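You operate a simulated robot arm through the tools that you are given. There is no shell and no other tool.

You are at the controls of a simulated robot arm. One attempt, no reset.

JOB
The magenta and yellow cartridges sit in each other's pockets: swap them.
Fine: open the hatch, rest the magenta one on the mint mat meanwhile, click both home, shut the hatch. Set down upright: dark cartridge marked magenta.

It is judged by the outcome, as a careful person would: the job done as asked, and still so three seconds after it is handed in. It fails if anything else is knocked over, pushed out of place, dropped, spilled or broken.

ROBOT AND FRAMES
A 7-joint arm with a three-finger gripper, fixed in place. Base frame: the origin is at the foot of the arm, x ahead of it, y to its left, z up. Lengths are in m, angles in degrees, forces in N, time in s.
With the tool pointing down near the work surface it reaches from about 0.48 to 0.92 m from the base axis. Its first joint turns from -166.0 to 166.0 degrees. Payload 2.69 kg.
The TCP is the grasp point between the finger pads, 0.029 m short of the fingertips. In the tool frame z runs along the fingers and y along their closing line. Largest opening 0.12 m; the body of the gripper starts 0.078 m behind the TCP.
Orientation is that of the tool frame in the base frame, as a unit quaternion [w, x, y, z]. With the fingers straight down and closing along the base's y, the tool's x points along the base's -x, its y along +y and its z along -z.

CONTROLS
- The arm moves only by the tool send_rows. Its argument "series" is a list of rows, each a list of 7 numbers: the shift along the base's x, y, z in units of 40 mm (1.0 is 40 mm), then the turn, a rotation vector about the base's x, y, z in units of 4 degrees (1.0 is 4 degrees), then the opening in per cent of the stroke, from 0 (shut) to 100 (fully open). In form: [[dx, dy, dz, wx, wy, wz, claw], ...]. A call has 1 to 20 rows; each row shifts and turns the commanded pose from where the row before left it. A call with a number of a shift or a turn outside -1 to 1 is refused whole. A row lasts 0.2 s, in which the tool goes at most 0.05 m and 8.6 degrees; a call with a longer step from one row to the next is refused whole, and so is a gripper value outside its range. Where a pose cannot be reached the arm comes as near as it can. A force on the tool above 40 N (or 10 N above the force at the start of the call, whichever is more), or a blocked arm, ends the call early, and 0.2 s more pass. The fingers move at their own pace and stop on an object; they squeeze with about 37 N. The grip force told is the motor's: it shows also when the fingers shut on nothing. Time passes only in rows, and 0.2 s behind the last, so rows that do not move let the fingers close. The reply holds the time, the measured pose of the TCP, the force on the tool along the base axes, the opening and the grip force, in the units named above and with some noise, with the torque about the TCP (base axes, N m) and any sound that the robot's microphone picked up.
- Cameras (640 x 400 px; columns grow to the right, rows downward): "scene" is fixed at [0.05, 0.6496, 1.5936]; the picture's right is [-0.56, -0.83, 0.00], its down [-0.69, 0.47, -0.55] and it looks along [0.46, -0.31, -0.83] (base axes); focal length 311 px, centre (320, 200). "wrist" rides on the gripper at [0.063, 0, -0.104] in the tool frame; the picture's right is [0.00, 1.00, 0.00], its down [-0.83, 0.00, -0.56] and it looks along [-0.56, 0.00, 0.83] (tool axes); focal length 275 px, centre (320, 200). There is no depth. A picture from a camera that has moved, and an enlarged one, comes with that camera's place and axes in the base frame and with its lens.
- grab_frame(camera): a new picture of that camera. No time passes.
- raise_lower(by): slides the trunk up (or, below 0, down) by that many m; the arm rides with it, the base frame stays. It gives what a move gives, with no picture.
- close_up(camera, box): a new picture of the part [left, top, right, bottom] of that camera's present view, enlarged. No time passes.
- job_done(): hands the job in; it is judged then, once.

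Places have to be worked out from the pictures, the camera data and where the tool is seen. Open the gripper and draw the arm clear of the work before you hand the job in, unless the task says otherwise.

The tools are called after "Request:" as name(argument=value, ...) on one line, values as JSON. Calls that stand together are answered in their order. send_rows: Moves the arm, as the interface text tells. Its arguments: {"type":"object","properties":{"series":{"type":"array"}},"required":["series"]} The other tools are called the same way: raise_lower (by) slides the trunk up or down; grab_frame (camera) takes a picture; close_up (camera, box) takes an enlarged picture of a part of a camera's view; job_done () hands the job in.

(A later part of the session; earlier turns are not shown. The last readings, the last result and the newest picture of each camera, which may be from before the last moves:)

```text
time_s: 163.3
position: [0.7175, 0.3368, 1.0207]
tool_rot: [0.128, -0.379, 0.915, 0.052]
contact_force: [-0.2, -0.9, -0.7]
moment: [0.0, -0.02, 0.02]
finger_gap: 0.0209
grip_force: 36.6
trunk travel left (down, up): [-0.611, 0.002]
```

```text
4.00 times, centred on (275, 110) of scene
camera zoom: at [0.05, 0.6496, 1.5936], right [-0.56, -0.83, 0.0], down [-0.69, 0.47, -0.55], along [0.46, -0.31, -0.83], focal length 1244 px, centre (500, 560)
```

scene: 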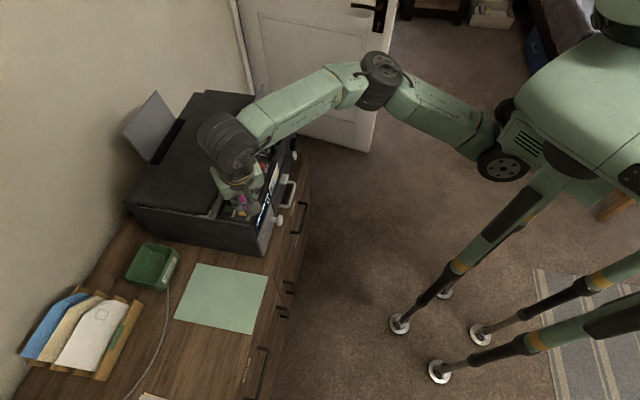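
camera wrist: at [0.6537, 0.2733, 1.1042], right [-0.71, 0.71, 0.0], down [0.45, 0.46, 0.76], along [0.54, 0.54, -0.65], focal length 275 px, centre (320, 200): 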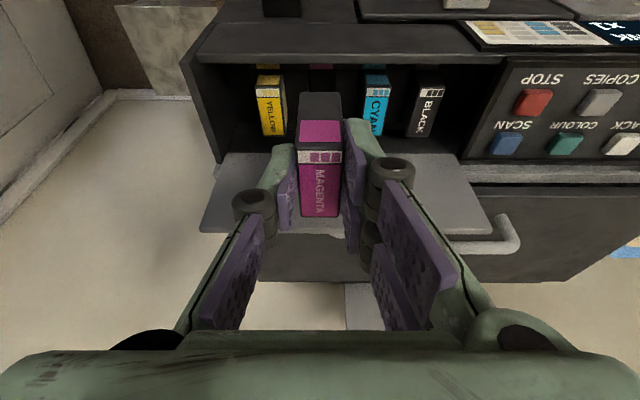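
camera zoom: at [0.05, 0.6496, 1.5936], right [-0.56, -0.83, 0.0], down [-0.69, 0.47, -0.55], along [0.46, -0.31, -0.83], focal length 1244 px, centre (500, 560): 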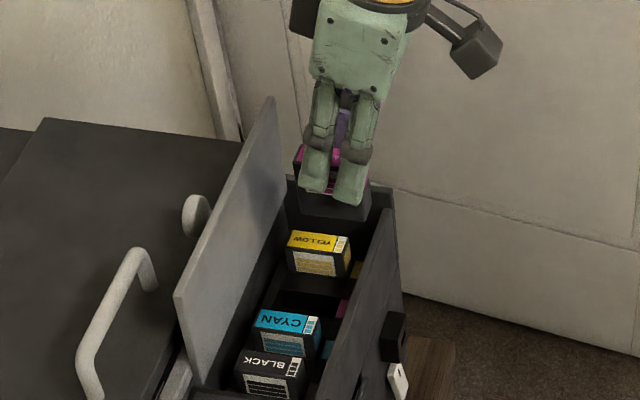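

Magenta is oriented correctly (strip end toward the front). I'll move it back to over the pocket row and align using the pocket tags.

Request:
send_rows(series=[[0.2, 0.2, -0.2, 0, 0, 0, 0], [0.25, 0.25, -0.3, 0, 0, 0, 0], [0.2, 0.2, -0.3, 0, 0, 0, 0], [0, 0, -0.3, 0, 0, 0, 0], [0, 0, -0.38, 0, 0, 0, 0], [0, 0, 0, 0, 0, 0, 0]])

Request:
close_up(camera="wrist", box=[220, 0, 420, 130])

Request:
close_up(camera="scene", box=[240, 70, 330, 160])

```text
time_s: 164.7
position: [0.7416, 0.3629, 0.9605]
tool_rot: [0.128, -0.377, 0.916, 0.051]
contact_force: [0.6, 0.8, 0.0]
moment: [0.0, 0.01, -0.02]
finger_gap: 0.0209
grip_force: 36.9
trunk travel left (down, up): [-0.611, 0.002]
```

```text
3.08 times, centred on (320, 65) of wrist
camera zoom: at [0.6795, 0.2996, 1.044], right [-0.71, 0.71, 0.0], down [0.46, 0.46, 0.76], along [0.54, 0.54, -0.65], focal length 847 px, centre (320, 615)
```

zoom: 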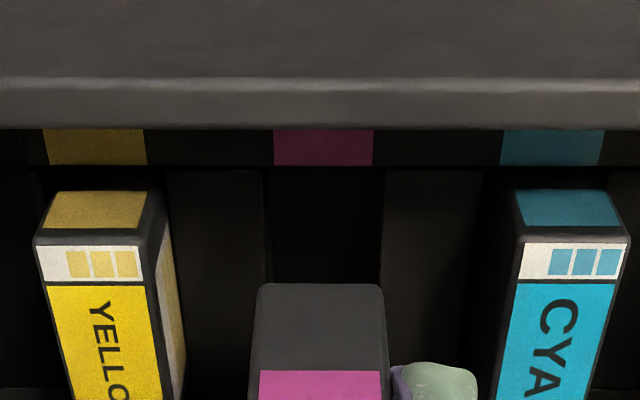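

```text
4.44 times, centred on (285, 115) of scene
camera zoom: at [0.05, 0.6496, 1.5936], right [-0.56, -0.83, 0.0], down [-0.69, 0.47, -0.55], along [0.46, -0.31, -0.83], focal length 1382 px, centre (476, 578)
```

zoom: 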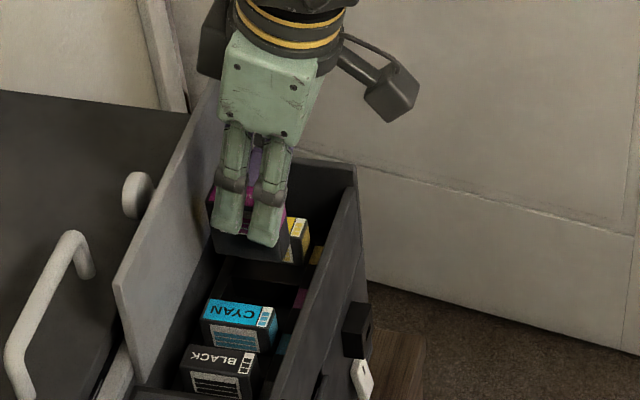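

Aligned: the tag and pocket centre are within 0.7 mm of the cartridge, and the depth matches yellow's reference. I'll lower it to just above the pocket mouth, then in small steps.

Request:
send_rows(series=[[-0.009, 0.009, -0.4, 0, 0, 0, 0], [0, 0, -0.4, 0, 0, 0, 0], [0, 0, -0.25, 0, 0, 0, 0], [0, 0, 0, 0, 0, 0, 0]])

Request:
close_up(camera="wrist", box=[190, 20, 490, 220])

```text
time_s: 165.7
position: [0.7424, 0.3625, 0.9175]
tool_rot: [0.128, -0.377, 0.916, 0.051]
contact_force: [0.0, -0.4, 0.5]
moment: [0.0, -0.03, -0.02]
finger_gap: 0.0211
grip_force: 36.4
trunk travel left (down, up): [-0.611, 0.002]
```

```text
2.00 times, centred on (340, 120) of wrist
camera zoom: at [0.6793, 0.3005, 1.0019], right [-0.71, 0.71, 0.0], down [0.46, 0.46, 0.76], along [0.54, 0.54, -0.65], focal length 551 px, centre (280, 360)
```

zoom: 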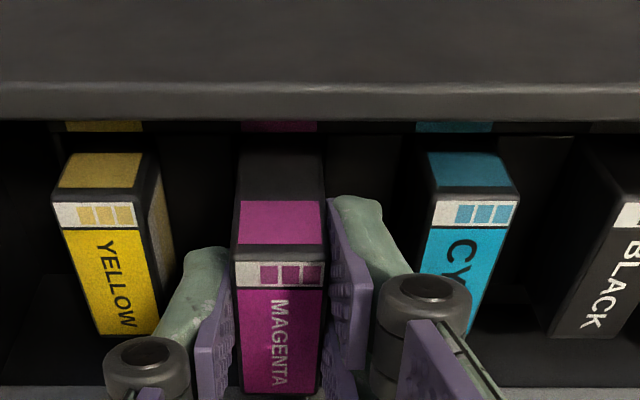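

Nicely centred between yellow and cyan. I'll lower in small steps.

Request:
send_rows(series=[[0, 0, -0.12, 0, 0, 0, 0], [0, 0, -0.12, 0, 0, 0, 0]])

```text
time_s: 166.3
position: [0.7427, 0.3627, 0.9078]
tool_rot: [0.128, -0.377, 0.916, 0.051]
contact_force: [-0.3, -0.4, -0.3]
moment: [0.01, 0.0, -0.01]
finger_gap: 0.0207
grip_force: 36.3
trunk travel left (down, up): [-0.611, 0.002]
```

No contact at 0.908, so it should be entering the pocket. Continuing.

Request:
send_rows(series=[[0, 0, -0.08, 0, 0, 0, 0], [0, 0, -0.06, 0, 0, 0, 0]])

Request:
close_up(camera="wrist", box=[190, 20, 490, 220])

```text
time_s: 166.9
position: [0.7413, 0.3629, 0.9037]
tool_rot: [0.129, -0.377, 0.916, 0.051]
contact_force: [0.5, 0.7, 1.4]
moment: [-0.01, -0.03, 0.0]
finger_gap: 0.0209
grip_force: 36.9
trunk travel left (down, up): [-0.611, 0.002]
```

```text
2.00 times, centred on (340, 120) of wrist
camera zoom: at [0.6782, 0.3006, 0.987], right [-0.71, 0.71, 0.0], down [0.46, 0.46, 0.76], along [0.54, 0.54, -0.65], focal length 551 px, centre (280, 360)
```

zoom: 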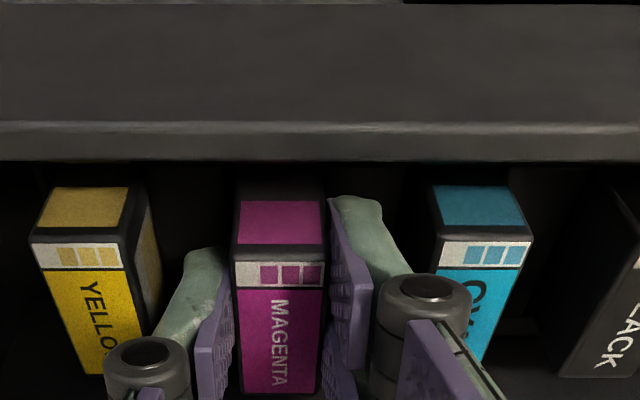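

It's going in; magenta is still a few millimetres proud of its neighbours. Continuing down.

Request:
send_rows(series=[[0, 0, -0.06, 0, 0, 0, 0], [0, 0, -0.06, 0, 0, 0, 0]])

```text
time_s: 167.5
position: [0.7413, 0.3637, 0.8978]
tool_rot: [0.128, -0.377, 0.916, 0.051]
contact_force: [-0.6, 0.1, -3.0]
moment: [-0.05, 0.02, 0.02]
finger_gap: 0.0207
grip_force: 37.2
trunk travel left (down, up): [-0.611, 0.002]
```

Request:
send_rows(series=[[0, 0, -0.05, 0, 0, 0, 0], [0, 0, -0.04, 0, 0, 0, 0]])

Request:
close_up(camera="wrist", box=[190, 20, 490, 220])

Request:
close_up(camera="scene", box=[240, 160, 300, 240])

```text
time_s: 168.1
position: [0.742, 0.3636, 0.8968]
tool_rot: [0.129, -0.377, 0.916, 0.052]
contact_force: [0.3, -0.6, 8.5]
moment: [0.04, -0.07, 0.0]
finger_gap: 0.021
grip_force: 37.4
trunk travel left (down, up): [-0.611, 0.002]
```

```text
2.00 times, centred on (340, 120) of wrist
camera zoom: at [0.6782, 0.3003, 0.9802], right [-0.71, 0.71, 0.0], down [0.45, 0.46, 0.76], along [0.54, 0.54, -0.65], focal length 551 px, centre (280, 360)
```

zoom: 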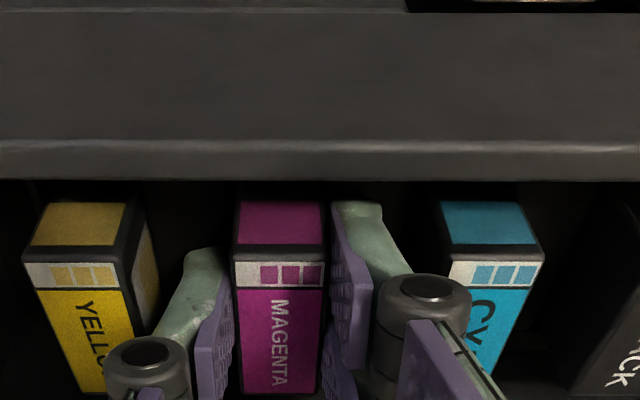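

```text
5.00 times, centred on (270, 200) of scene
camera zoom: at [0.05, 0.6496, 1.5936], right [-0.56, -0.83, 0.0], down [-0.69, 0.47, -0.55], along [0.46, -0.31, -0.83], focal length 1554 px, centre (570, 200)
```

zoom: 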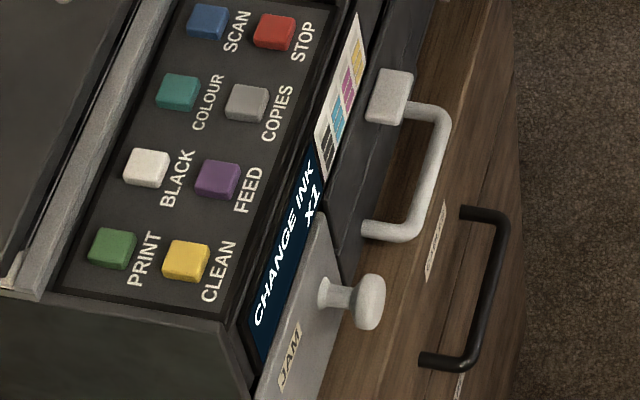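

The printer's chart now shows all four colours and magenta is level with its neighbours. I'll press a little further for a firm seat.

Request:
send_rows(series=[[0, 0, -0.04, 0, 0, 0, 0], [0, 0, -0.04, 0, 0, 0, 0]])

Request:
close_up(camera="scene", box=[240, 160, 300, 240])

```text
time_s: 168.7
position: [0.7412, 0.3631, 0.8971]
tool_rot: [0.131, -0.378, 0.915, 0.052]
contact_force: [0.6, -1.3, 26.9]
moment: [0.16, -0.25, -0.01]
finger_gap: 0.0211
grip_force: 36.9
trunk travel left (down, up): [-0.611, 0.002]
```

```text
5.00 times, centred on (270, 200) of scene
camera zoom: at [0.05, 0.6496, 1.5936], right [-0.56, -0.83, 0.0], down [-0.69, 0.47, -0.55], along [0.46, -0.31, -0.83], focal length 1554 px, centre (570, 200)
```

zoom: 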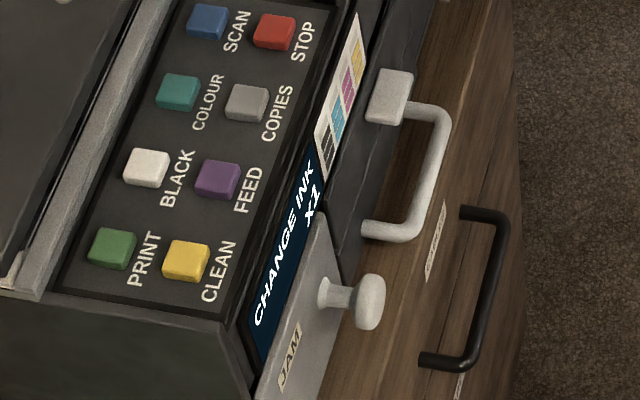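

Solid seat at 27 N, but the display still reads "CHANGE INK X1". I'll look at the chart and display closely.

Request:
close_up(camera="scene", box=[262, 160, 282, 215])

Request:
close_up(camera="scene", box=[268, 160, 280, 185])

```text
7.27 times, centred on (272, 188) of scene
camera zoom: at [0.05, 0.6496, 1.5936], right [-0.56, -0.83, 0.0], down [-0.69, 0.47, -0.55], along [0.46, -0.31, -0.83], focal length 2261 px, centre (669, 291)
```

zoom: 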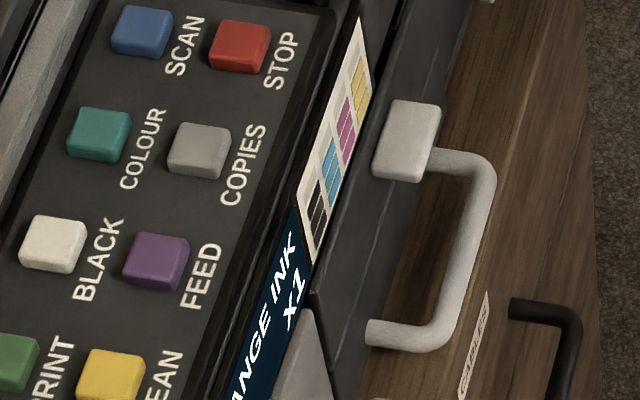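

```text
16.00 times, centred on (274, 172) of scene
camera zoom: at [0.05, 0.6496, 1.5936], right [-0.56, -0.83, 0.0], down [-0.69, 0.47, -0.55], along [0.46, -0.31, -0.83], focal length 4974 px, centre (1056, 640)
```

zoom: 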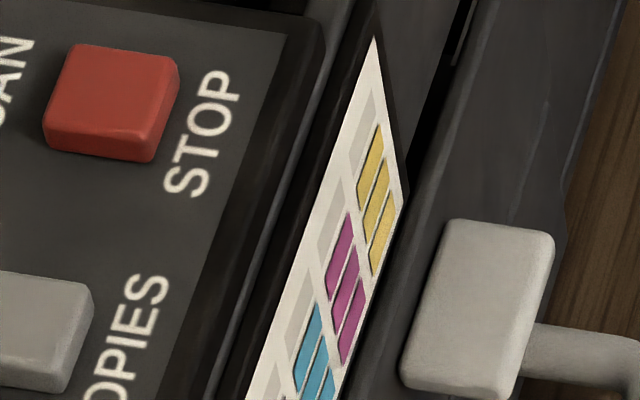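

The level chart shows all four inks. I'll release magenta and see whether the display changes.

Request:
send_rows(series=[[0, 0, 0.06, 0, 0, 0, 20], [0, 0, 0, 0, 0, 0, 25], [0, 0, 0, 0, 0, 0, 27], [0, 0, 0.3, 0, 0, 0, 27], [0, 0, 0.6, 0, 0, 0, 27], [0, 0, 0.8, 0, 0, 0, 27], [0, 0, 0.6, 0, 0, 0, 27]])

Request:
close_up(camera="scene", box=[240, 160, 300, 240])

Request:
close_up(camera="wrist", box=[200, 0, 440, 150])

Request:
close_up(camera="scene", box=[245, 95, 305, 155])

```text
time_s: 170.3
position: [0.7415, 0.3617, 0.9862]
tool_rot: [0.127, -0.377, 0.916, 0.051]
contact_force: [-0.1, 0.0, -0.4]
moment: [0.0, 0.0, -0.02]
finger_gap: 0.0324
grip_force: 0.1
trunk travel left (down, up): [-0.611, 0.002]
```

```text
5.00 times, centred on (270, 200) of scene
camera zoom: at [0.05, 0.6496, 1.5936], right [-0.56, -0.83, 0.0], down [-0.69, 0.47, -0.55], along [0.46, -0.31, -0.83], focal length 1554 px, centre (570, 200)
```

zoom: 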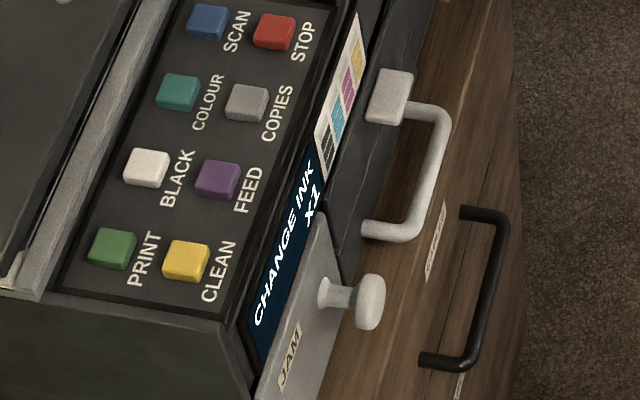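

```text
2.67 times, centred on (320, 75) of wrist
camera zoom: at [0.6786, 0.3005, 1.0695], right [-0.71, 0.71, -0.01], down [0.46, 0.46, 0.76], along [0.54, 0.54, -0.65], focal length 734 px, centre (320, 533)
```

zoom: 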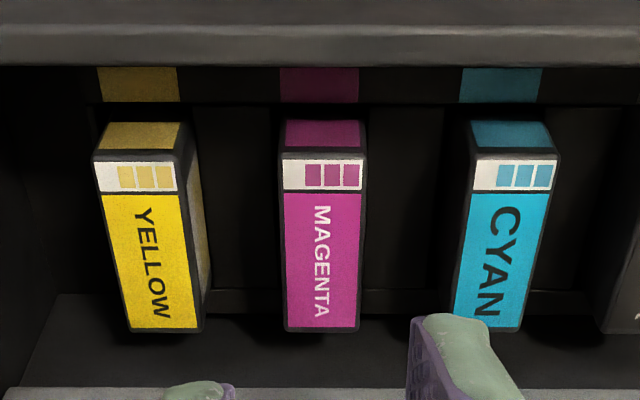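

```text
6.67 times, centred on (275, 125) of scene
camera zoom: at [0.05, 0.6496, 1.5936], right [-0.56, -0.83, 0.0], down [-0.69, 0.47, -0.55], along [0.46, -0.31, -0.83], focal length 2073 px, centre (620, 700)
```

zoom: 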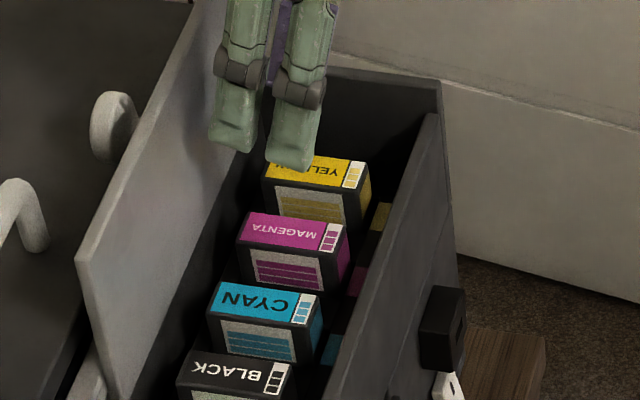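

All four cartridges now sit under their matching tags at the same height. As with yellow, I'll press magenta from above with closed, vertical fingers to make sure it is home.

Request:
send_rows(series=[[0.05, 0.04, 0, -0.663, 0.663, 0, 15], [0.05, 0.04, 0, -0.663, 0.663, 0, 0], [0.05, 0.04, 0, -0.663, 0.663, 0, 0], [0.03, 0.03, 0, -0.663, 0.663, 0, 0], [0, 0, -0.7, 0, 0, 0, 0], [0, 0, -0.6, 0, 0, 0, 0], [0, 0, -0.2, 0, 0, 0, 0]])

Request:
grab_frame(camera="wrist")

Request:
close_up(camera="scene", box=[245, 85, 315, 155])

```text
time_s: 171.9
position: [0.7491, 0.3686, 0.9263]
tool_rot: [0.008, -0.381, 0.925, 0.0]
contact_force: [-0.1, 0.1, 0.2]
moment: [0.02, 0.02, 0.0]
finger_gap: 0.0002
grip_force: 28.5
trunk travel left (down, up): [-0.611, 0.002]
```

```text
taken
camera wrist: at [0.7033, 0.3239, 1.0296], right [-0.71, 0.71, 0.0], down [0.58, 0.58, 0.57], along [0.4, 0.4, -0.82], focal length 275 px, centre (320, 200)
```

wrist: 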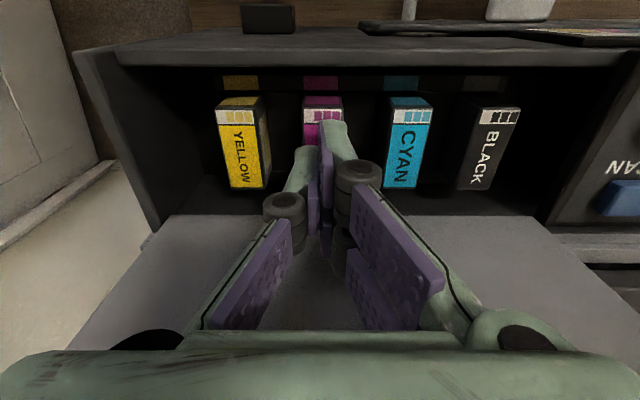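

```text
5.71 times, centred on (280, 120) of scene
camera zoom: at [0.05, 0.6496, 1.5936], right [-0.56, -0.83, 0.0], down [-0.69, 0.47, -0.55], along [0.46, -0.31, -0.83], focal length 1776 px, centre (549, 657)
```

zoom: 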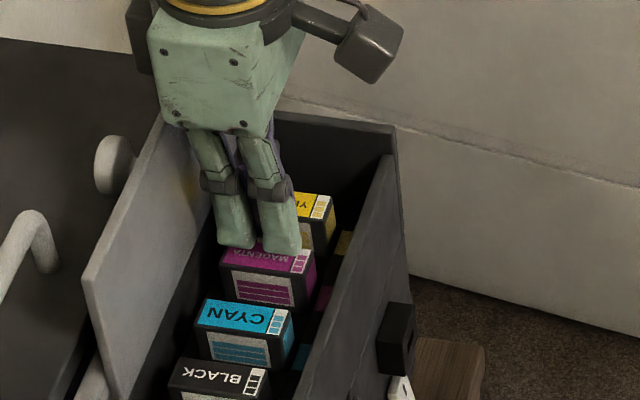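

Positioned over magenta. I'll press down in small steps, watching for the click or a firm stop.

Request:
send_rows(series=[[0, 0, -0.15, 0, 0, 0, 0], [0, 0, -0.1, 0, 0, 0, 0]])

```text
time_s: 172.5
position: [0.7495, 0.3703, 0.9143]
tool_rot: [0.008, -0.382, 0.924, 0.001]
contact_force: [-0.2, 0.3, -0.2]
moment: [-0.01, -0.02, 0.03]
finger_gap: 0.0
grip_force: 28.8
trunk travel left (down, up): [-0.611, 0.002]
```

Request:
send_rows(series=[[0, 0, -0.05, 0, 0, 0, 0], [0, 0, -0.04, 0, 0, 0, 0]])

```text
time_s: 173.1
position: [0.7485, 0.3698, 0.9138]
tool_rot: [0.009, -0.382, 0.924, 0.002]
contact_force: [0.5, -0.2, 9.3]
moment: [0.02, -0.01, 0.0]
finger_gap: 0.0059
grip_force: 28.2
trunk travel left (down, up): [-0.611, 0.002]
```

Contact at exactly the same height as yellow had (0.914). I'll press to about 33 N as before.

Request:
send_rows(series=[[0, 0, -0.05, 0, 0, 0, 0], [0, 0, -0.04, 0, 0, 0, 0], [0, 0, 0, 0, 0, 0, 0]])

Request:
close_up(camera="scene", box=[240, 160, 300, 240])

```text
time_s: 173.9
position: [0.7479, 0.3687, 0.9125]
tool_rot: [0.011, -0.38, 0.925, 0.002]
contact_force: [5.5, 2.3, 31.6]
moment: [-0.1, 0.12, 0.06]
finger_gap: 0.0063
grip_force: 28.5
trunk travel left (down, up): [-0.611, 0.002]
```

```text
5.00 times, centred on (270, 200) of scene
camera zoom: at [0.05, 0.6496, 1.5936], right [-0.56, -0.83, 0.0], down [-0.69, 0.47, -0.55], along [0.46, -0.31, -0.83], focal length 1554 px, centre (570, 200)
```

zoom: 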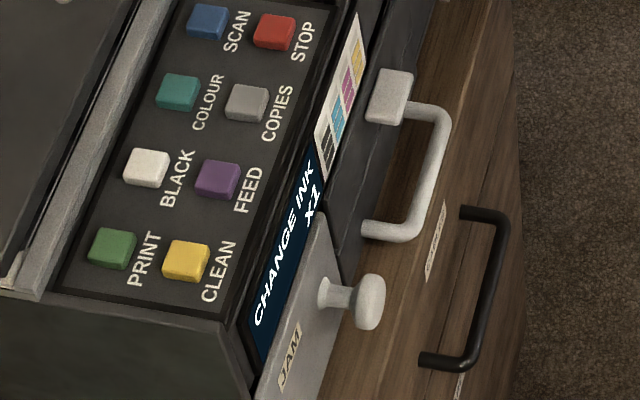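

A firm stop at 32 N. To be sure this is "home", I'll compare with cyan, which was never moved, by touching its top lightly.

Request:
send_rows(series=[[0, 0, 0.5, 0, 0, 0, 0], [0, 0, 0.4, 0, 0, 0, 0], [-0.4, 0.4, 0, 0, 0, 0, 0], [-0.4, 0.4, 0, 0, 0, 0, 0], [0, 0, -0.4, 0, 0, 0, 0], [0, 0, -0.25, 0, 0, 0, 0], [0, 0, -0.1, 0, 0, 0, 0]])

Request:
close_up(camera="scene", box=[245, 85, 315, 155])

```text
time_s: 175.5
position: [0.7162, 0.401, 0.9157]
tool_rot: [0.008, -0.382, 0.924, 0.002]
contact_force: [0.8, 0.2, 0.5]
moment: [0.01, 0.03, 0.0]
finger_gap: 0.0
grip_force: 28.7
trunk travel left (down, up): [-0.611, 0.002]
```

```text
5.71 times, centred on (280, 120) of scene
camera zoom: at [0.05, 0.6496, 1.5936], right [-0.56, -0.83, 0.0], down [-0.69, 0.47, -0.55], along [0.46, -0.31, -0.83], focal length 1776 px, centre (549, 657)
```

zoom: 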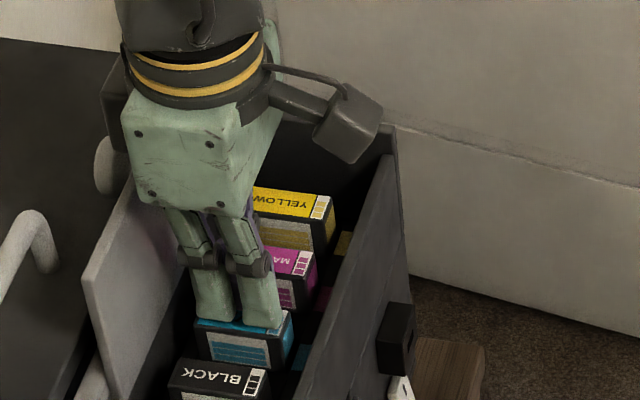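

Request:
send_rows(series=[[0, 0, -0.04, 0, 0, 0, 0], [0, 0, -0.04, 0, 0, 0, 0]])

```text
time_s: 176.1
position: [0.716, 0.3999, 0.9129]
tool_rot: [0.009, -0.381, 0.925, 0.001]
contact_force: [1.2, 0.5, 7.0]
moment: [-0.02, 0.06, -0.07]
finger_gap: 0.0059
grip_force: 29.1
trunk travel left (down, up): [-0.611, 0.002]
```

Cyan's top is at the same height (0.913), so yellow and magenta are both fully home. Now the hatch: I'll retreat, turn the tool 90°, and grip the hatch panel's top edge between the fingers so I can lower it under control.

Request:
send_rows(series=[[0, 0, 0.5, 0, 0, 0, 0], [0, 0, 0.9, 0, 0, 0, 10], [0, 0, 0.9, 0, 0, 0, 20], [-0.5, -0.5, 0.7, 0, 0, 0, 30], [-0.7, -0.7, 0, 0, 0, -1, 40], [-0.3, -0.3, 0, 0, 0, -1, 40], [0, 0, 0, 0, 0, -1, 40], [0, 0, 0, 0, 0, -1, 40], [0, 0, 0, 0, 0, -1, 40], [0, 0, 0, 0, 0, -1, 40], [0, 0, 0, 0, 0, -1, 40], [0, 0, 0, 0, 0, -1, 40], [0, 0, 0, 0, 0, -1, 40], [0, 0, 0, 0, 0, -1, 40], [0, 0, 0, 0, 0, -1, 40], [0, 0, 0, 0, 0, -1, 40], [0, 0, 0, 0, 0, -1, 40], [0, 0, 0, 0, 0, -1, 40], [0, 0, 0, 0, 0, -1, 40], [0, 0, 0, 0, 0, -1, 40]])

Request:
send_rows(series=[[0, 0, 0, 0, 0, -1, 40], [0, 0, 0, 0, 0, -1, 40], [0, 0, 0, 0, 0, -1, 40], [0, 0, 0, 0, 0, -1, 40], [0, 0, 0, 0, 0, -1, 40], [0, 0, 0, 0, 0, -1, 40], [0, 0, 0, 0, 0, -0.4, 40], [0, 0, 0, 0, 0, 0, 40]])

Request:
grab_frame(camera="wrist")

Request:
close_up(camera="scene", box=[220, 60, 330, 160])

```text
time_s: 180.3
position: [0.6571, 0.3419, 1.0321]
tool_rot: [0.007, 0.167, 0.986, -0.003]
contact_force: [-0.4, -1.1, -0.3]
moment: [0.01, 0.03, 0.03]
finger_gap: 0.0482
grip_force: 0.0
trunk travel left (down, up): [-0.611, 0.002]
```

```text
time_s: 182.1
position: [0.6568, 0.3409, 1.0319]
tool_rot: [0.006, 0.381, 0.925, -0.005]
contact_force: [-0.2, 0.4, -0.2]
moment: [-0.01, -0.03, 0.0]
finger_gap: 0.0479
grip_force: 0.2
trunk travel left (down, up): [-0.611, 0.002]
```

```text
taken
camera wrist: at [0.6113, 0.3867, 1.1354], right [0.7, 0.71, 0.0], down [0.59, -0.58, 0.57], along [0.4, -0.4, -0.82], focal length 275 px, centre (320, 200)
```

wrist: 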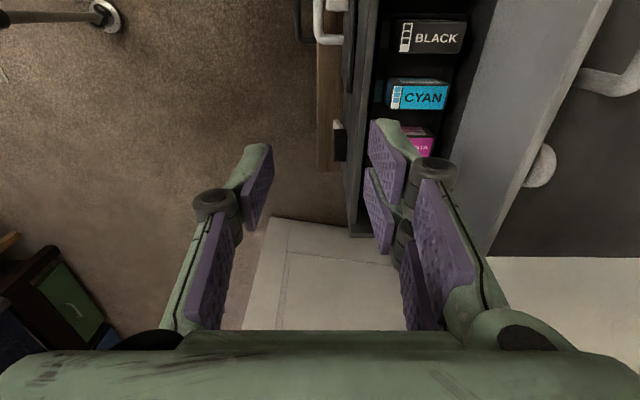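

```text
4.00 times, centred on (275, 110) of scene
camera zoom: at [0.05, 0.6496, 1.5936], right [-0.56, -0.83, 0.0], down [-0.69, 0.47, -0.55], along [0.46, -0.31, -0.83], focal length 1244 px, centre (500, 560)
```

zoom: 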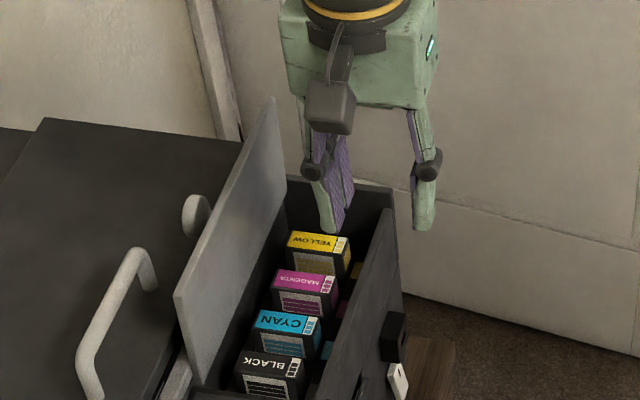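

All four cartridges look right. Next I'll lean the tool parallel to the panel and move above its top edge, beside the knob at u≈0.296.

Request:
send_rows(series=[[0, 0, 0.65, 0.76, -0.76, 0, 40], [0.2, 0.04, 0, 0.76, -0.76, 0, 40], [0.75, 0.16, 0, 0, 0, 0, 40], [0.75, 0.16, 0, 0, 0, 0, 40], [0.75, 0.16, 0, 0, 0, 0, 40], [0.75, 0.16, 0, 0, 0, 0, 40], [0.07, 0.01, 0, 0, 0, 0, 40]])

Request:
grab_frame(camera="wrist")

Request:
close_up(camera="scene", box=[210, 40, 330, 150])

```text
time_s: 183.7
position: [0.7886, 0.3689, 1.0574]
tool_rot: [0.036, 0.38, 0.922, 0.065]
contact_force: [-0.4, -1.1, 0.0]
moment: [0.01, 0.02, -0.01]
finger_gap: 0.048
grip_force: 0.0
trunk travel left (down, up): [-0.611, 0.002]
```

```text
taken
camera wrist: at [0.7312, 0.4031, 1.1596], right [0.69, 0.71, 0.15], down [0.53, -0.63, 0.56], along [0.49, -0.31, -0.81], focal length 275 px, centre (320, 200)
```

wrist: 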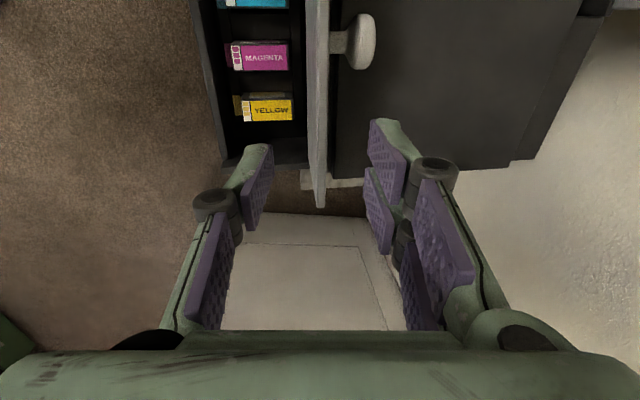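

```text
3.64 times, centred on (270, 95) of scene
camera zoom: at [0.05, 0.6496, 1.5936], right [-0.56, -0.83, 0.0], down [-0.69, 0.47, -0.55], along [0.46, -0.31, -0.83], focal length 1130 px, centre (502, 582)
```

zoom: 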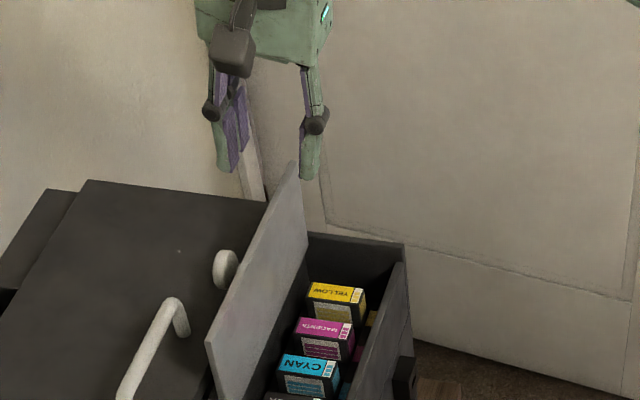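

The panel is edge-on and centred between the fingers. I'll descend over its edge.

Request:
send_rows(series=[[0.07, 0.07, -0.6, 0, 0, 0, 40], [0.06, 0.06, -0.55, 0, 0, 0, 40], [0.03, 0.03, -0.3, 0, 0, 0, 40]])

Request:
grab_frame(camera="wrist")

Request:
close_up(camera="scene", box=[210, 50, 320, 150])

```text
time_s: 184.5
position: [0.7941, 0.3744, 1.0001]
tool_rot: [0.036, 0.38, 0.922, 0.065]
contact_force: [-0.2, 0.4, -0.1]
moment: [-0.03, 0.0, -0.03]
finger_gap: 0.0479
grip_force: 0.0
trunk travel left (down, up): [-0.611, 0.002]
```

```text
taken
camera wrist: at [0.7379, 0.4093, 1.1025], right [0.69, 0.71, 0.15], down [0.53, -0.64, 0.56], along [0.49, -0.31, -0.81], focal length 275 px, centre (320, 200)
```

wrist: 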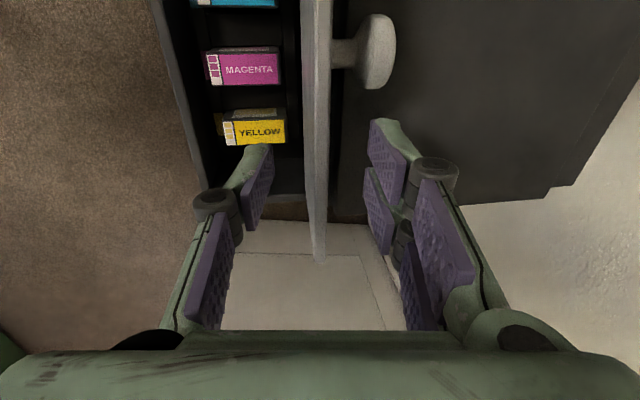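

```text
4.00 times, centred on (265, 100) of scene
camera zoom: at [0.05, 0.6496, 1.5936], right [-0.56, -0.83, 0.0], down [-0.69, 0.47, -0.55], along [0.46, -0.31, -0.83], focal length 1244 px, centre (540, 600)
```

zoom: 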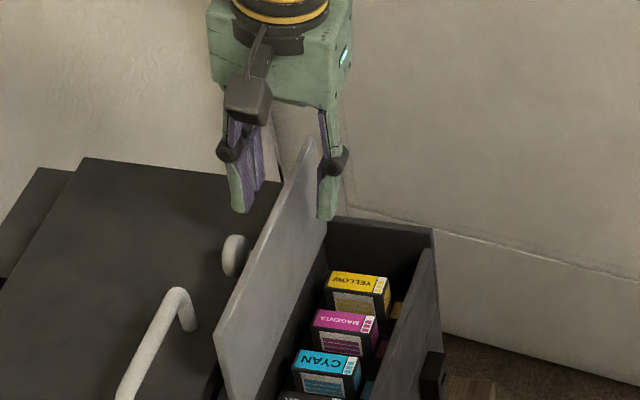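

No contact, with one finger on each side of the panel. I'll close gently on its edge.

Request:
send_rows(series=[[0, 0, 0, 0, 0, 0, 20], [0, 0, 0, 0, 0, 0, 10], [0, 0, 0, 0, 0, 0, 0], [0, 0, 0, 0, 0, 0, 0], [0, 0, 0, 0, 0, 0, 0]])

Request:
grab_frame(camera="wrist")

```text
time_s: 185.7
position: [0.7937, 0.375, 1.0003]
tool_rot: [0.035, 0.38, 0.922, 0.064]
contact_force: [-3.5, -1.5, -1.2]
moment: [-0.25, 0.4, -0.41]
finger_gap: 0.0077
grip_force: 35.9
trunk travel left (down, up): [-0.611, 0.002]
```

```text
taken
camera wrist: at [0.7375, 0.4092, 1.1027], right [0.69, 0.71, 0.14], down [0.53, -0.64, 0.56], along [0.49, -0.31, -0.81], focal length 275 px, centre (320, 200)
```

wrist: 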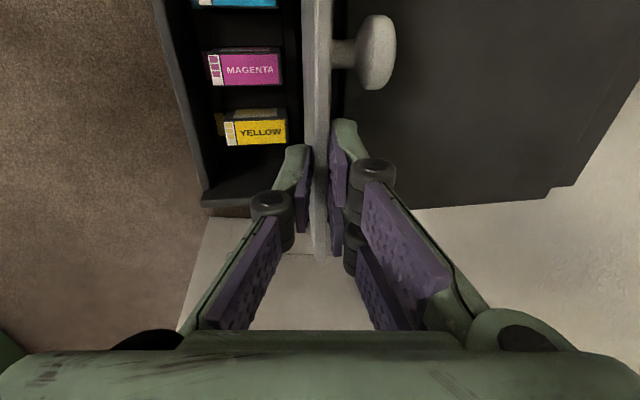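

The panel is gripped (7.7 mm thick). I'll swing it forward the first 10° about its hinge and check forces.

Request:
send_rows(series=[[-0.1556, -0.1556, -0.015, 0.884, -0.884, 0, 0], [-0.1538, -0.1538, -0.0375, 0.884, -0.884, 0, 0]])

Request:
close_up(camera="scene", box=[210, 50, 320, 150])

```text
time_s: 186.3
position: [0.7803, 0.363, 0.9969]
tool_rot: [0.068, 0.377, 0.912, 0.145]
contact_force: [-4.6, -4.7, -1.8]
moment: [-0.33, 0.57, -0.32]
finger_gap: 0.0079
grip_force: 35.5
trunk travel left (down, up): [-0.611, 0.002]
```

```text
4.00 times, centred on (265, 100) of scene
camera zoom: at [0.05, 0.6496, 1.5936], right [-0.56, -0.83, 0.0], down [-0.69, 0.47, -0.55], along [0.46, -0.31, -0.83], focal length 1244 px, centre (540, 600)
```

zoom: 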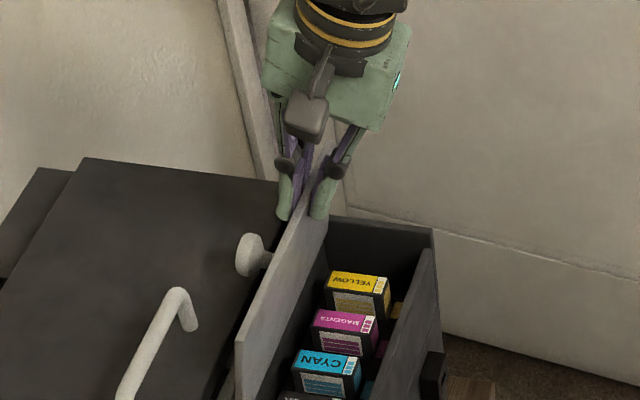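

It moves smoothly with under 7 N. Continuing another 20°.

Request:
send_rows(series=[[-0.1503, -0.1503, -0.0525, 0.884, -0.884, 0, 0], [-0.1485, -0.1485, -0.0725, 0.884, -0.884, 0, 0], [-0.1414, -0.1414, -0.09, 0.884, -0.884, 0, 0], [-0.1361, -0.1361, -0.1075, 0.884, -0.884, 0, 0]])

Request:
close_up(camera="scene", box=[210, 50, 320, 150])

```text
time_s: 187.3
position: [0.7587, 0.3404, 0.9845]
tool_rot: [0.133, 0.363, 0.871, 0.302]
contact_force: [-3.2, -6.0, -2.4]
moment: [-0.08, 0.78, -0.12]
finger_gap: 0.0079
grip_force: 36.1
trunk travel left (down, up): [-0.611, 0.002]
```

```text
4.00 times, centred on (265, 100) of scene
camera zoom: at [0.05, 0.6496, 1.5936], right [-0.56, -0.83, 0.0], down [-0.69, 0.47, -0.55], along [0.46, -0.31, -0.83], focal length 1244 px, centre (540, 600)
```

zoom: 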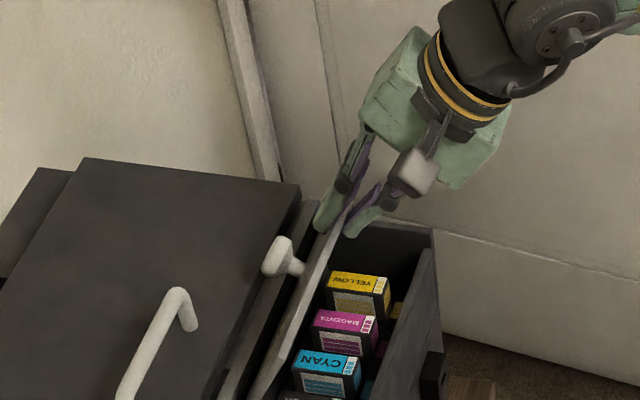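

Still smooth. Another 20°.

Request:
send_rows(series=[[-0.1291, -0.1291, -0.125, 0.884, -0.884, 0, 0], [-0.1202, -0.1202, -0.14, 0.884, -0.884, 0, 0], [-0.1114, -0.1114, -0.1525, 0.884, -0.884, 0, 0], [-0.1025, -0.1025, -0.1675, 0.884, -0.884, 0, 0]])

Request:
close_up(camera="scene", box=[210, 50, 330, 160])

Request:
grab_frame(camera="wrist")

```text
time_s: 188.3
position: [0.7393, 0.3212, 0.9619]
tool_rot: [0.192, 0.336, 0.805, 0.449]
contact_force: [-4.3, -8.8, -0.5]
moment: [0.03, 0.91, 0.22]
finger_gap: 0.0081
grip_force: 36.1
trunk travel left (down, up): [-0.611, 0.002]
```

```text
3.64 times, centred on (270, 105) of scene
camera zoom: at [0.05, 0.6496, 1.5936], right [-0.56, -0.83, 0.0], down [-0.69, 0.47, -0.55], along [0.46, -0.31, -0.83], focal length 1130 px, centre (502, 546)
```

zoom: 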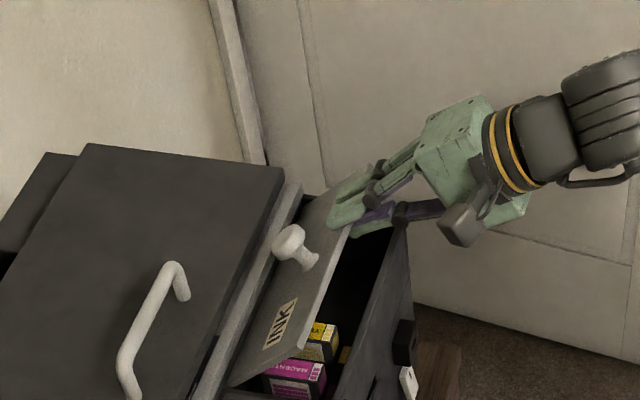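

```text
taken
camera wrist: at [0.6319, 0.3041, 1.0154], right [0.36, 0.37, 0.85], down [0.24, -0.92, 0.3], along [0.9, 0.1, -0.43], focal length 275 px, centre (320, 200)
```

wrist: 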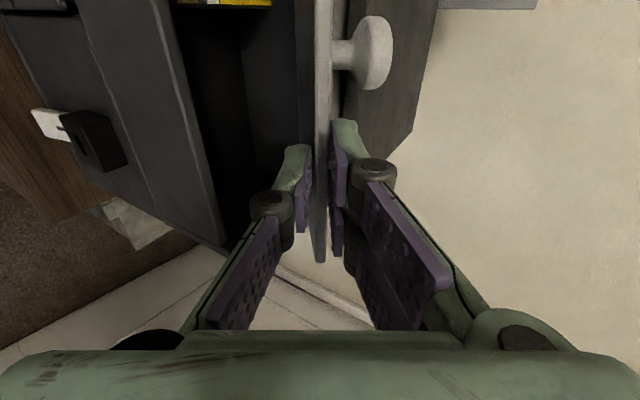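

About 31° left. I'll go 10° more in two steps, watching the clearance to the front rim.

Request:
send_rows(series=[[-0.0919, -0.0919, -0.1775, 0.884, -0.884, 0, 0], [-0.0796, -0.0796, -0.19, 0.884, -0.884, 0, 0]])

Request:
close_up(camera="scene", box=[220, 60, 320, 150])

Request:
grab_frame(camera="wrist")

```text
time_s: 188.9
position: [0.733, 0.3141, 0.9477]
tool_rot: [0.221, 0.318, 0.762, 0.518]
contact_force: [-5.0, -9.4, -1.4]
moment: [0.07, 0.94, 0.5]
finger_gap: 0.008
grip_force: 35.8
trunk travel left (down, up): [-0.611, 0.002]
```

```text
4.44 times, centred on (270, 105) of scene
camera zoom: at [0.05, 0.6496, 1.5936], right [-0.56, -0.83, 0.0], down [-0.69, 0.47, -0.55], along [0.46, -0.31, -0.83], focal length 1382 px, centre (542, 622)
```

zoom: 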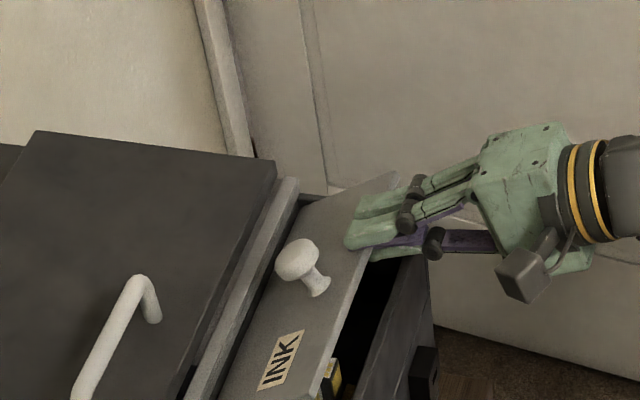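

```text
taken
camera wrist: at [0.6192, 0.2914, 0.9844], right [0.25, 0.26, 0.93], down [0.21, -0.95, 0.21], along [0.94, 0.14, -0.3], focal length 275 px, centre (320, 200)
```

wrist: 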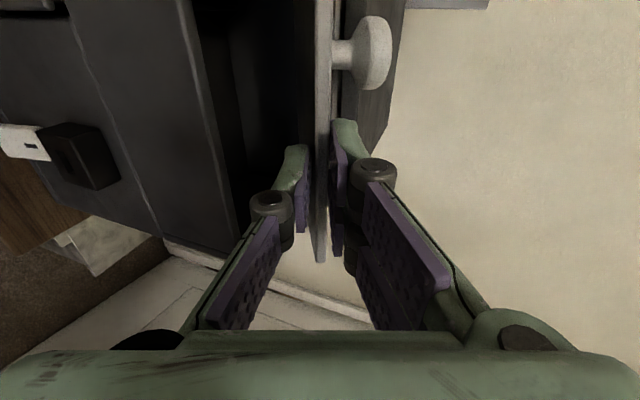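

About 21° left and close to the front rim. I'll open slightly while rising along the panel normal so it rests on the lower finger.

Request:
send_rows(series=[[0.017, 0.017, 0.06, 0, 0, 0, 12], [0.035, 0.035, 0.13, 0, 0, 0, 20], [0.02, 0.02, 0.07, 0, 0, 0, 26], [0, 0, 0, 0, 0, 0, 26]])

Request:
close_up(camera="scene", box=[220, 60, 320, 150])

Request:
grab_frame(camera="wrist")

```text
time_s: 189.9
position: [0.7354, 0.3188, 0.958]
tool_rot: [0.222, 0.318, 0.763, 0.517]
contact_force: [-0.7, 0.0, 0.6]
moment: [0.01, -0.01, -0.03]
finger_gap: 0.0313
grip_force: 0.1
trunk travel left (down, up): [-0.611, 0.002]
```

```text
4.44 times, centred on (270, 105) of scene
camera zoom: at [0.05, 0.6496, 1.5936], right [-0.56, -0.83, 0.0], down [-0.69, 0.47, -0.55], along [0.46, -0.31, -0.83], focal length 1382 px, centre (542, 622)
```

zoom: 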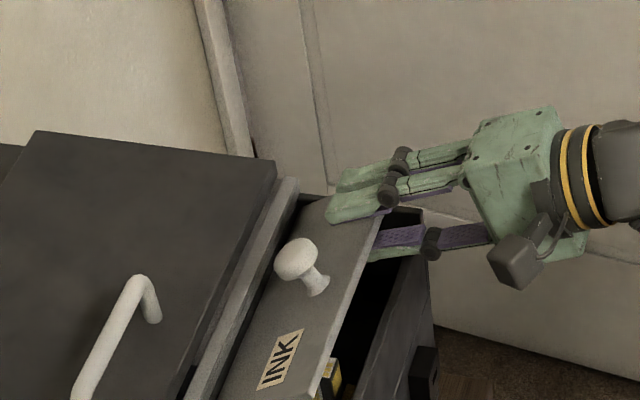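

```text
taken
camera wrist: at [0.6226, 0.2948, 0.9949], right [0.25, 0.27, 0.93], down [0.21, -0.95, 0.22], along [0.94, 0.14, -0.3], focal length 275 px, centre (320, 200)
```

wrist: 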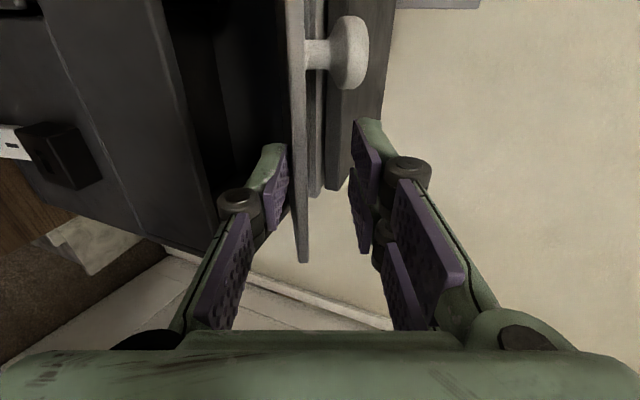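

The panel rests on the lower finger. I'll withdraw and lower step by step so it comes down with the finger.

Request:
send_rows(series=[[-0.1, -0.1, -0.08, 0, 0, 0, 26], [-0.1, -0.1, -0.08, 0, 0, 0, 26]])

Request:
close_up(camera="scene", box=[220, 60, 320, 150])

Request:
grab_frame(camera="wrist")

```text
time_s: 190.5
position: [0.7276, 0.3092, 0.9502]
tool_rot: [0.223, 0.318, 0.763, 0.516]
contact_force: [0.4, 0.3, 0.4]
moment: [0.02, -0.01, 0.0]
finger_gap: 0.0311
grip_force: 0.0
trunk travel left (down, up): [-0.611, 0.002]
```

```text
4.44 times, centred on (270, 105) of scene
camera zoom: at [0.05, 0.6496, 1.5936], right [-0.56, -0.83, 0.0], down [-0.69, 0.47, -0.55], along [0.46, -0.31, -0.83], focal length 1382 px, centre (542, 622)
```

zoom: 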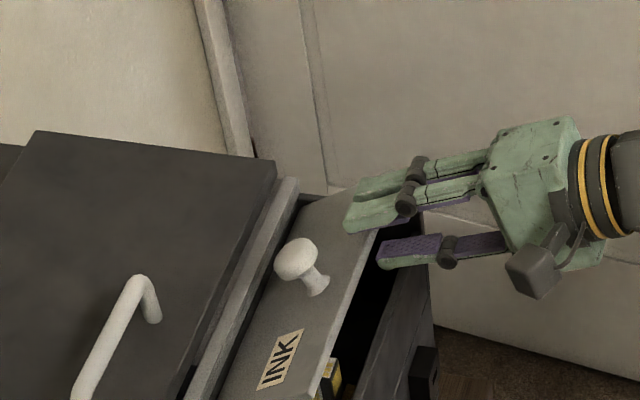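

```text
taken
camera wrist: at [0.6145, 0.2866, 0.989], right [0.25, 0.27, 0.93], down [0.21, -0.95, 0.22], along [0.94, 0.14, -0.3], focal length 275 px, centre (320, 200)
```

wrist: 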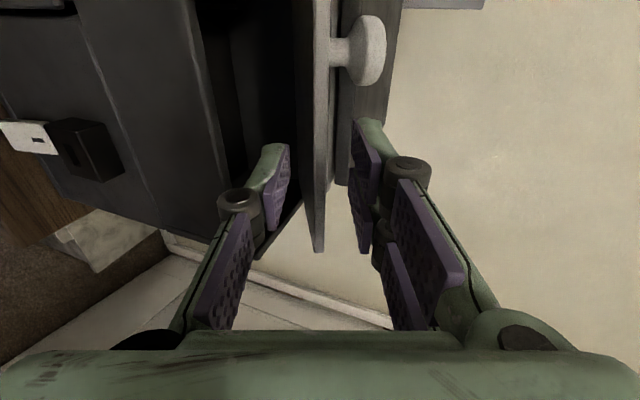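

The hinge has enough friction that the panel stays at about 20° by itself. I'll withdraw completely and then press it shut gently from above.

Request:
send_rows(series=[[-0.4, -0.4, 0.1, 0, 0, 0, 26], [-0.6, -0.6, 0.3, 0, 0, 0, 26], [-0.4, -0.4, 0.8, -0.884, 0.884, 0, 20], [0, 0, 0.9, -0.884, 0.884, 0, 10], [0, 0, 0.6, -0.884, 0.884, 0, 0], [0, 0, 0, -0.884, 0.884, 0, 0], [0, 0, 0, -0.884, 0.884, 0, 0], [0, 0, 0, -0.884, 0.884, 0, 0], [0, 0, 0, -0.884, 0.884, 0, 0], [0, 0, 0, -0.884, 0.884, 0, 0], [0, 0, 0, -0.884, 0.884, 0, 0], [0, 0, 0, -0.884, 0.884, 0, 0], [0, 0, 0, -0.884, 0.884, 0, 0], [0, 0, 0, -0.6, 0.6, 0, 0]])

Request:
grab_frame(camera="wrist")

Request:
close_up(camera="scene", box=[220, 40, 330, 150])

```text
time_s: 193.5
position: [0.6716, 0.2531, 1.0588]
tool_rot: [0.04, 0.38, 0.921, 0.077]
contact_force: [-0.1, -0.2, -0.1]
moment: [0.01, -0.02, -0.02]
finger_gap: 0.0
grip_force: 28.7
trunk travel left (down, up): [-0.611, 0.002]
```

```text
taken
camera wrist: at [0.6131, 0.286, 1.1606], right [0.69, 0.7, 0.17], down [0.52, -0.65, 0.56], along [0.51, -0.3, -0.81], focal length 275 px, centre (320, 200)
```

wrist: 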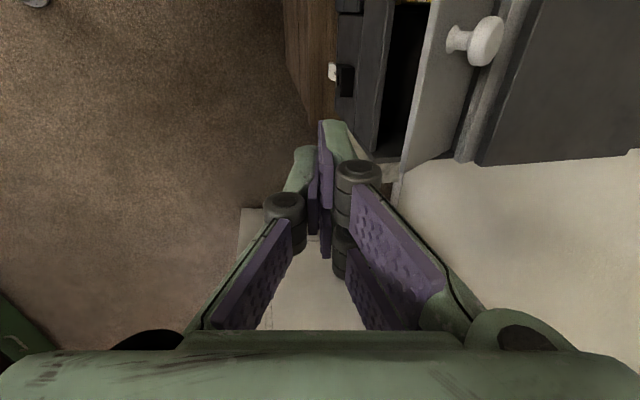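

```text
3.64 times, centred on (275, 95) of scene
camera zoom: at [0.05, 0.6496, 1.5936], right [-0.56, -0.83, 0.0], down [-0.69, 0.47, -0.55], along [0.46, -0.31, -0.83], focal length 1130 px, centre (484, 582)
```

zoom: 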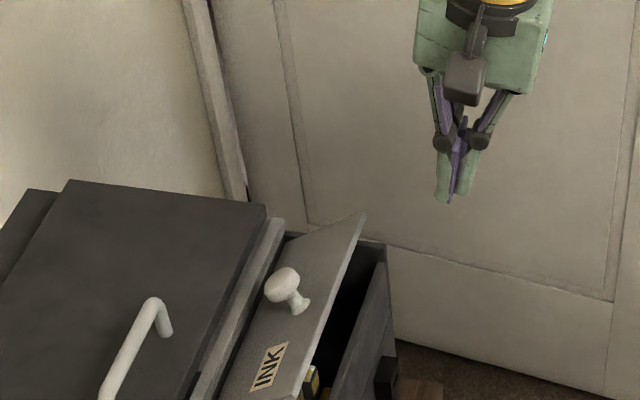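

The panel is holding at about 20°. I'll go vertical above its front part, beside the knob, and press it down slowly.

Request:
send_rows(series=[[0.56, 0.625, 0, -0.884, 0.884, 0, 0], [0.56, 0.625, -0.3, -0.884, 0.884, 0, 0], [0.56, 0.625, -0.4, 0, 0, 0, 0], [0, 0, -0.5, 0, 0, 0, 0], [0, 0, 0, 0, 0, 0, 0]])

Request:
grab_frame(camera="wrist")

Request:
close_up(camera="scene", box=[220, 60, 330, 160])

```text
time_s: 194.7
position: [0.7393, 0.3282, 1.0103]
tool_rot: [0.007, 0.381, 0.924, -0.003]
contact_force: [-0.2, -0.1, 0.2]
moment: [0.02, 0.03, 0.01]
finger_gap: 0.0
grip_force: 28.7
trunk travel left (down, up): [-0.611, 0.002]
```

```text
taken
camera wrist: at [0.6936, 0.3733, 1.1144], right [0.7, 0.71, 0.0], down [0.59, -0.58, 0.57], along [0.41, -0.4, -0.82], focal length 275 px, centre (320, 200)
```

wrist: 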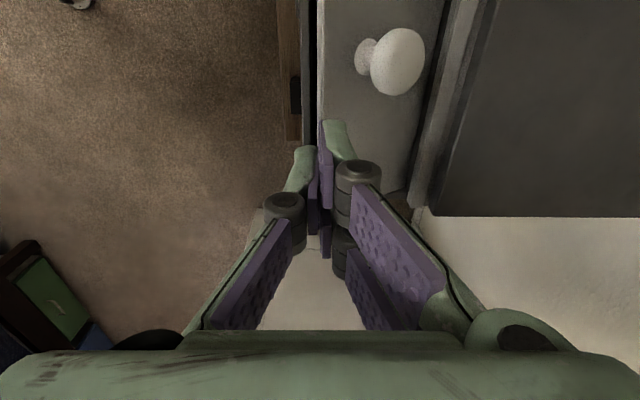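

```text
4.00 times, centred on (275, 110) of scene
camera zoom: at [0.05, 0.6496, 1.5936], right [-0.56, -0.83, 0.0], down [-0.69, 0.47, -0.55], along [0.46, -0.31, -0.83], focal length 1244 px, centre (500, 560)
```

zoom: 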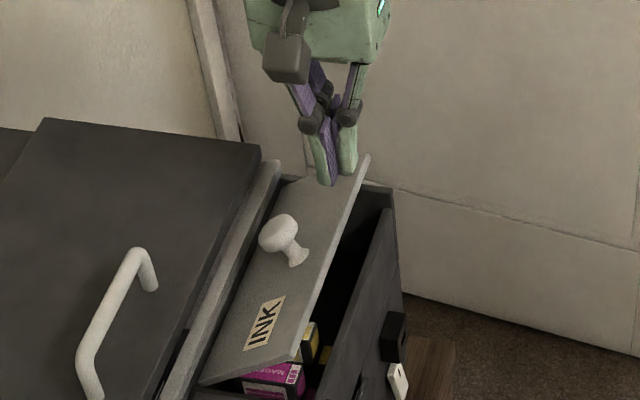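

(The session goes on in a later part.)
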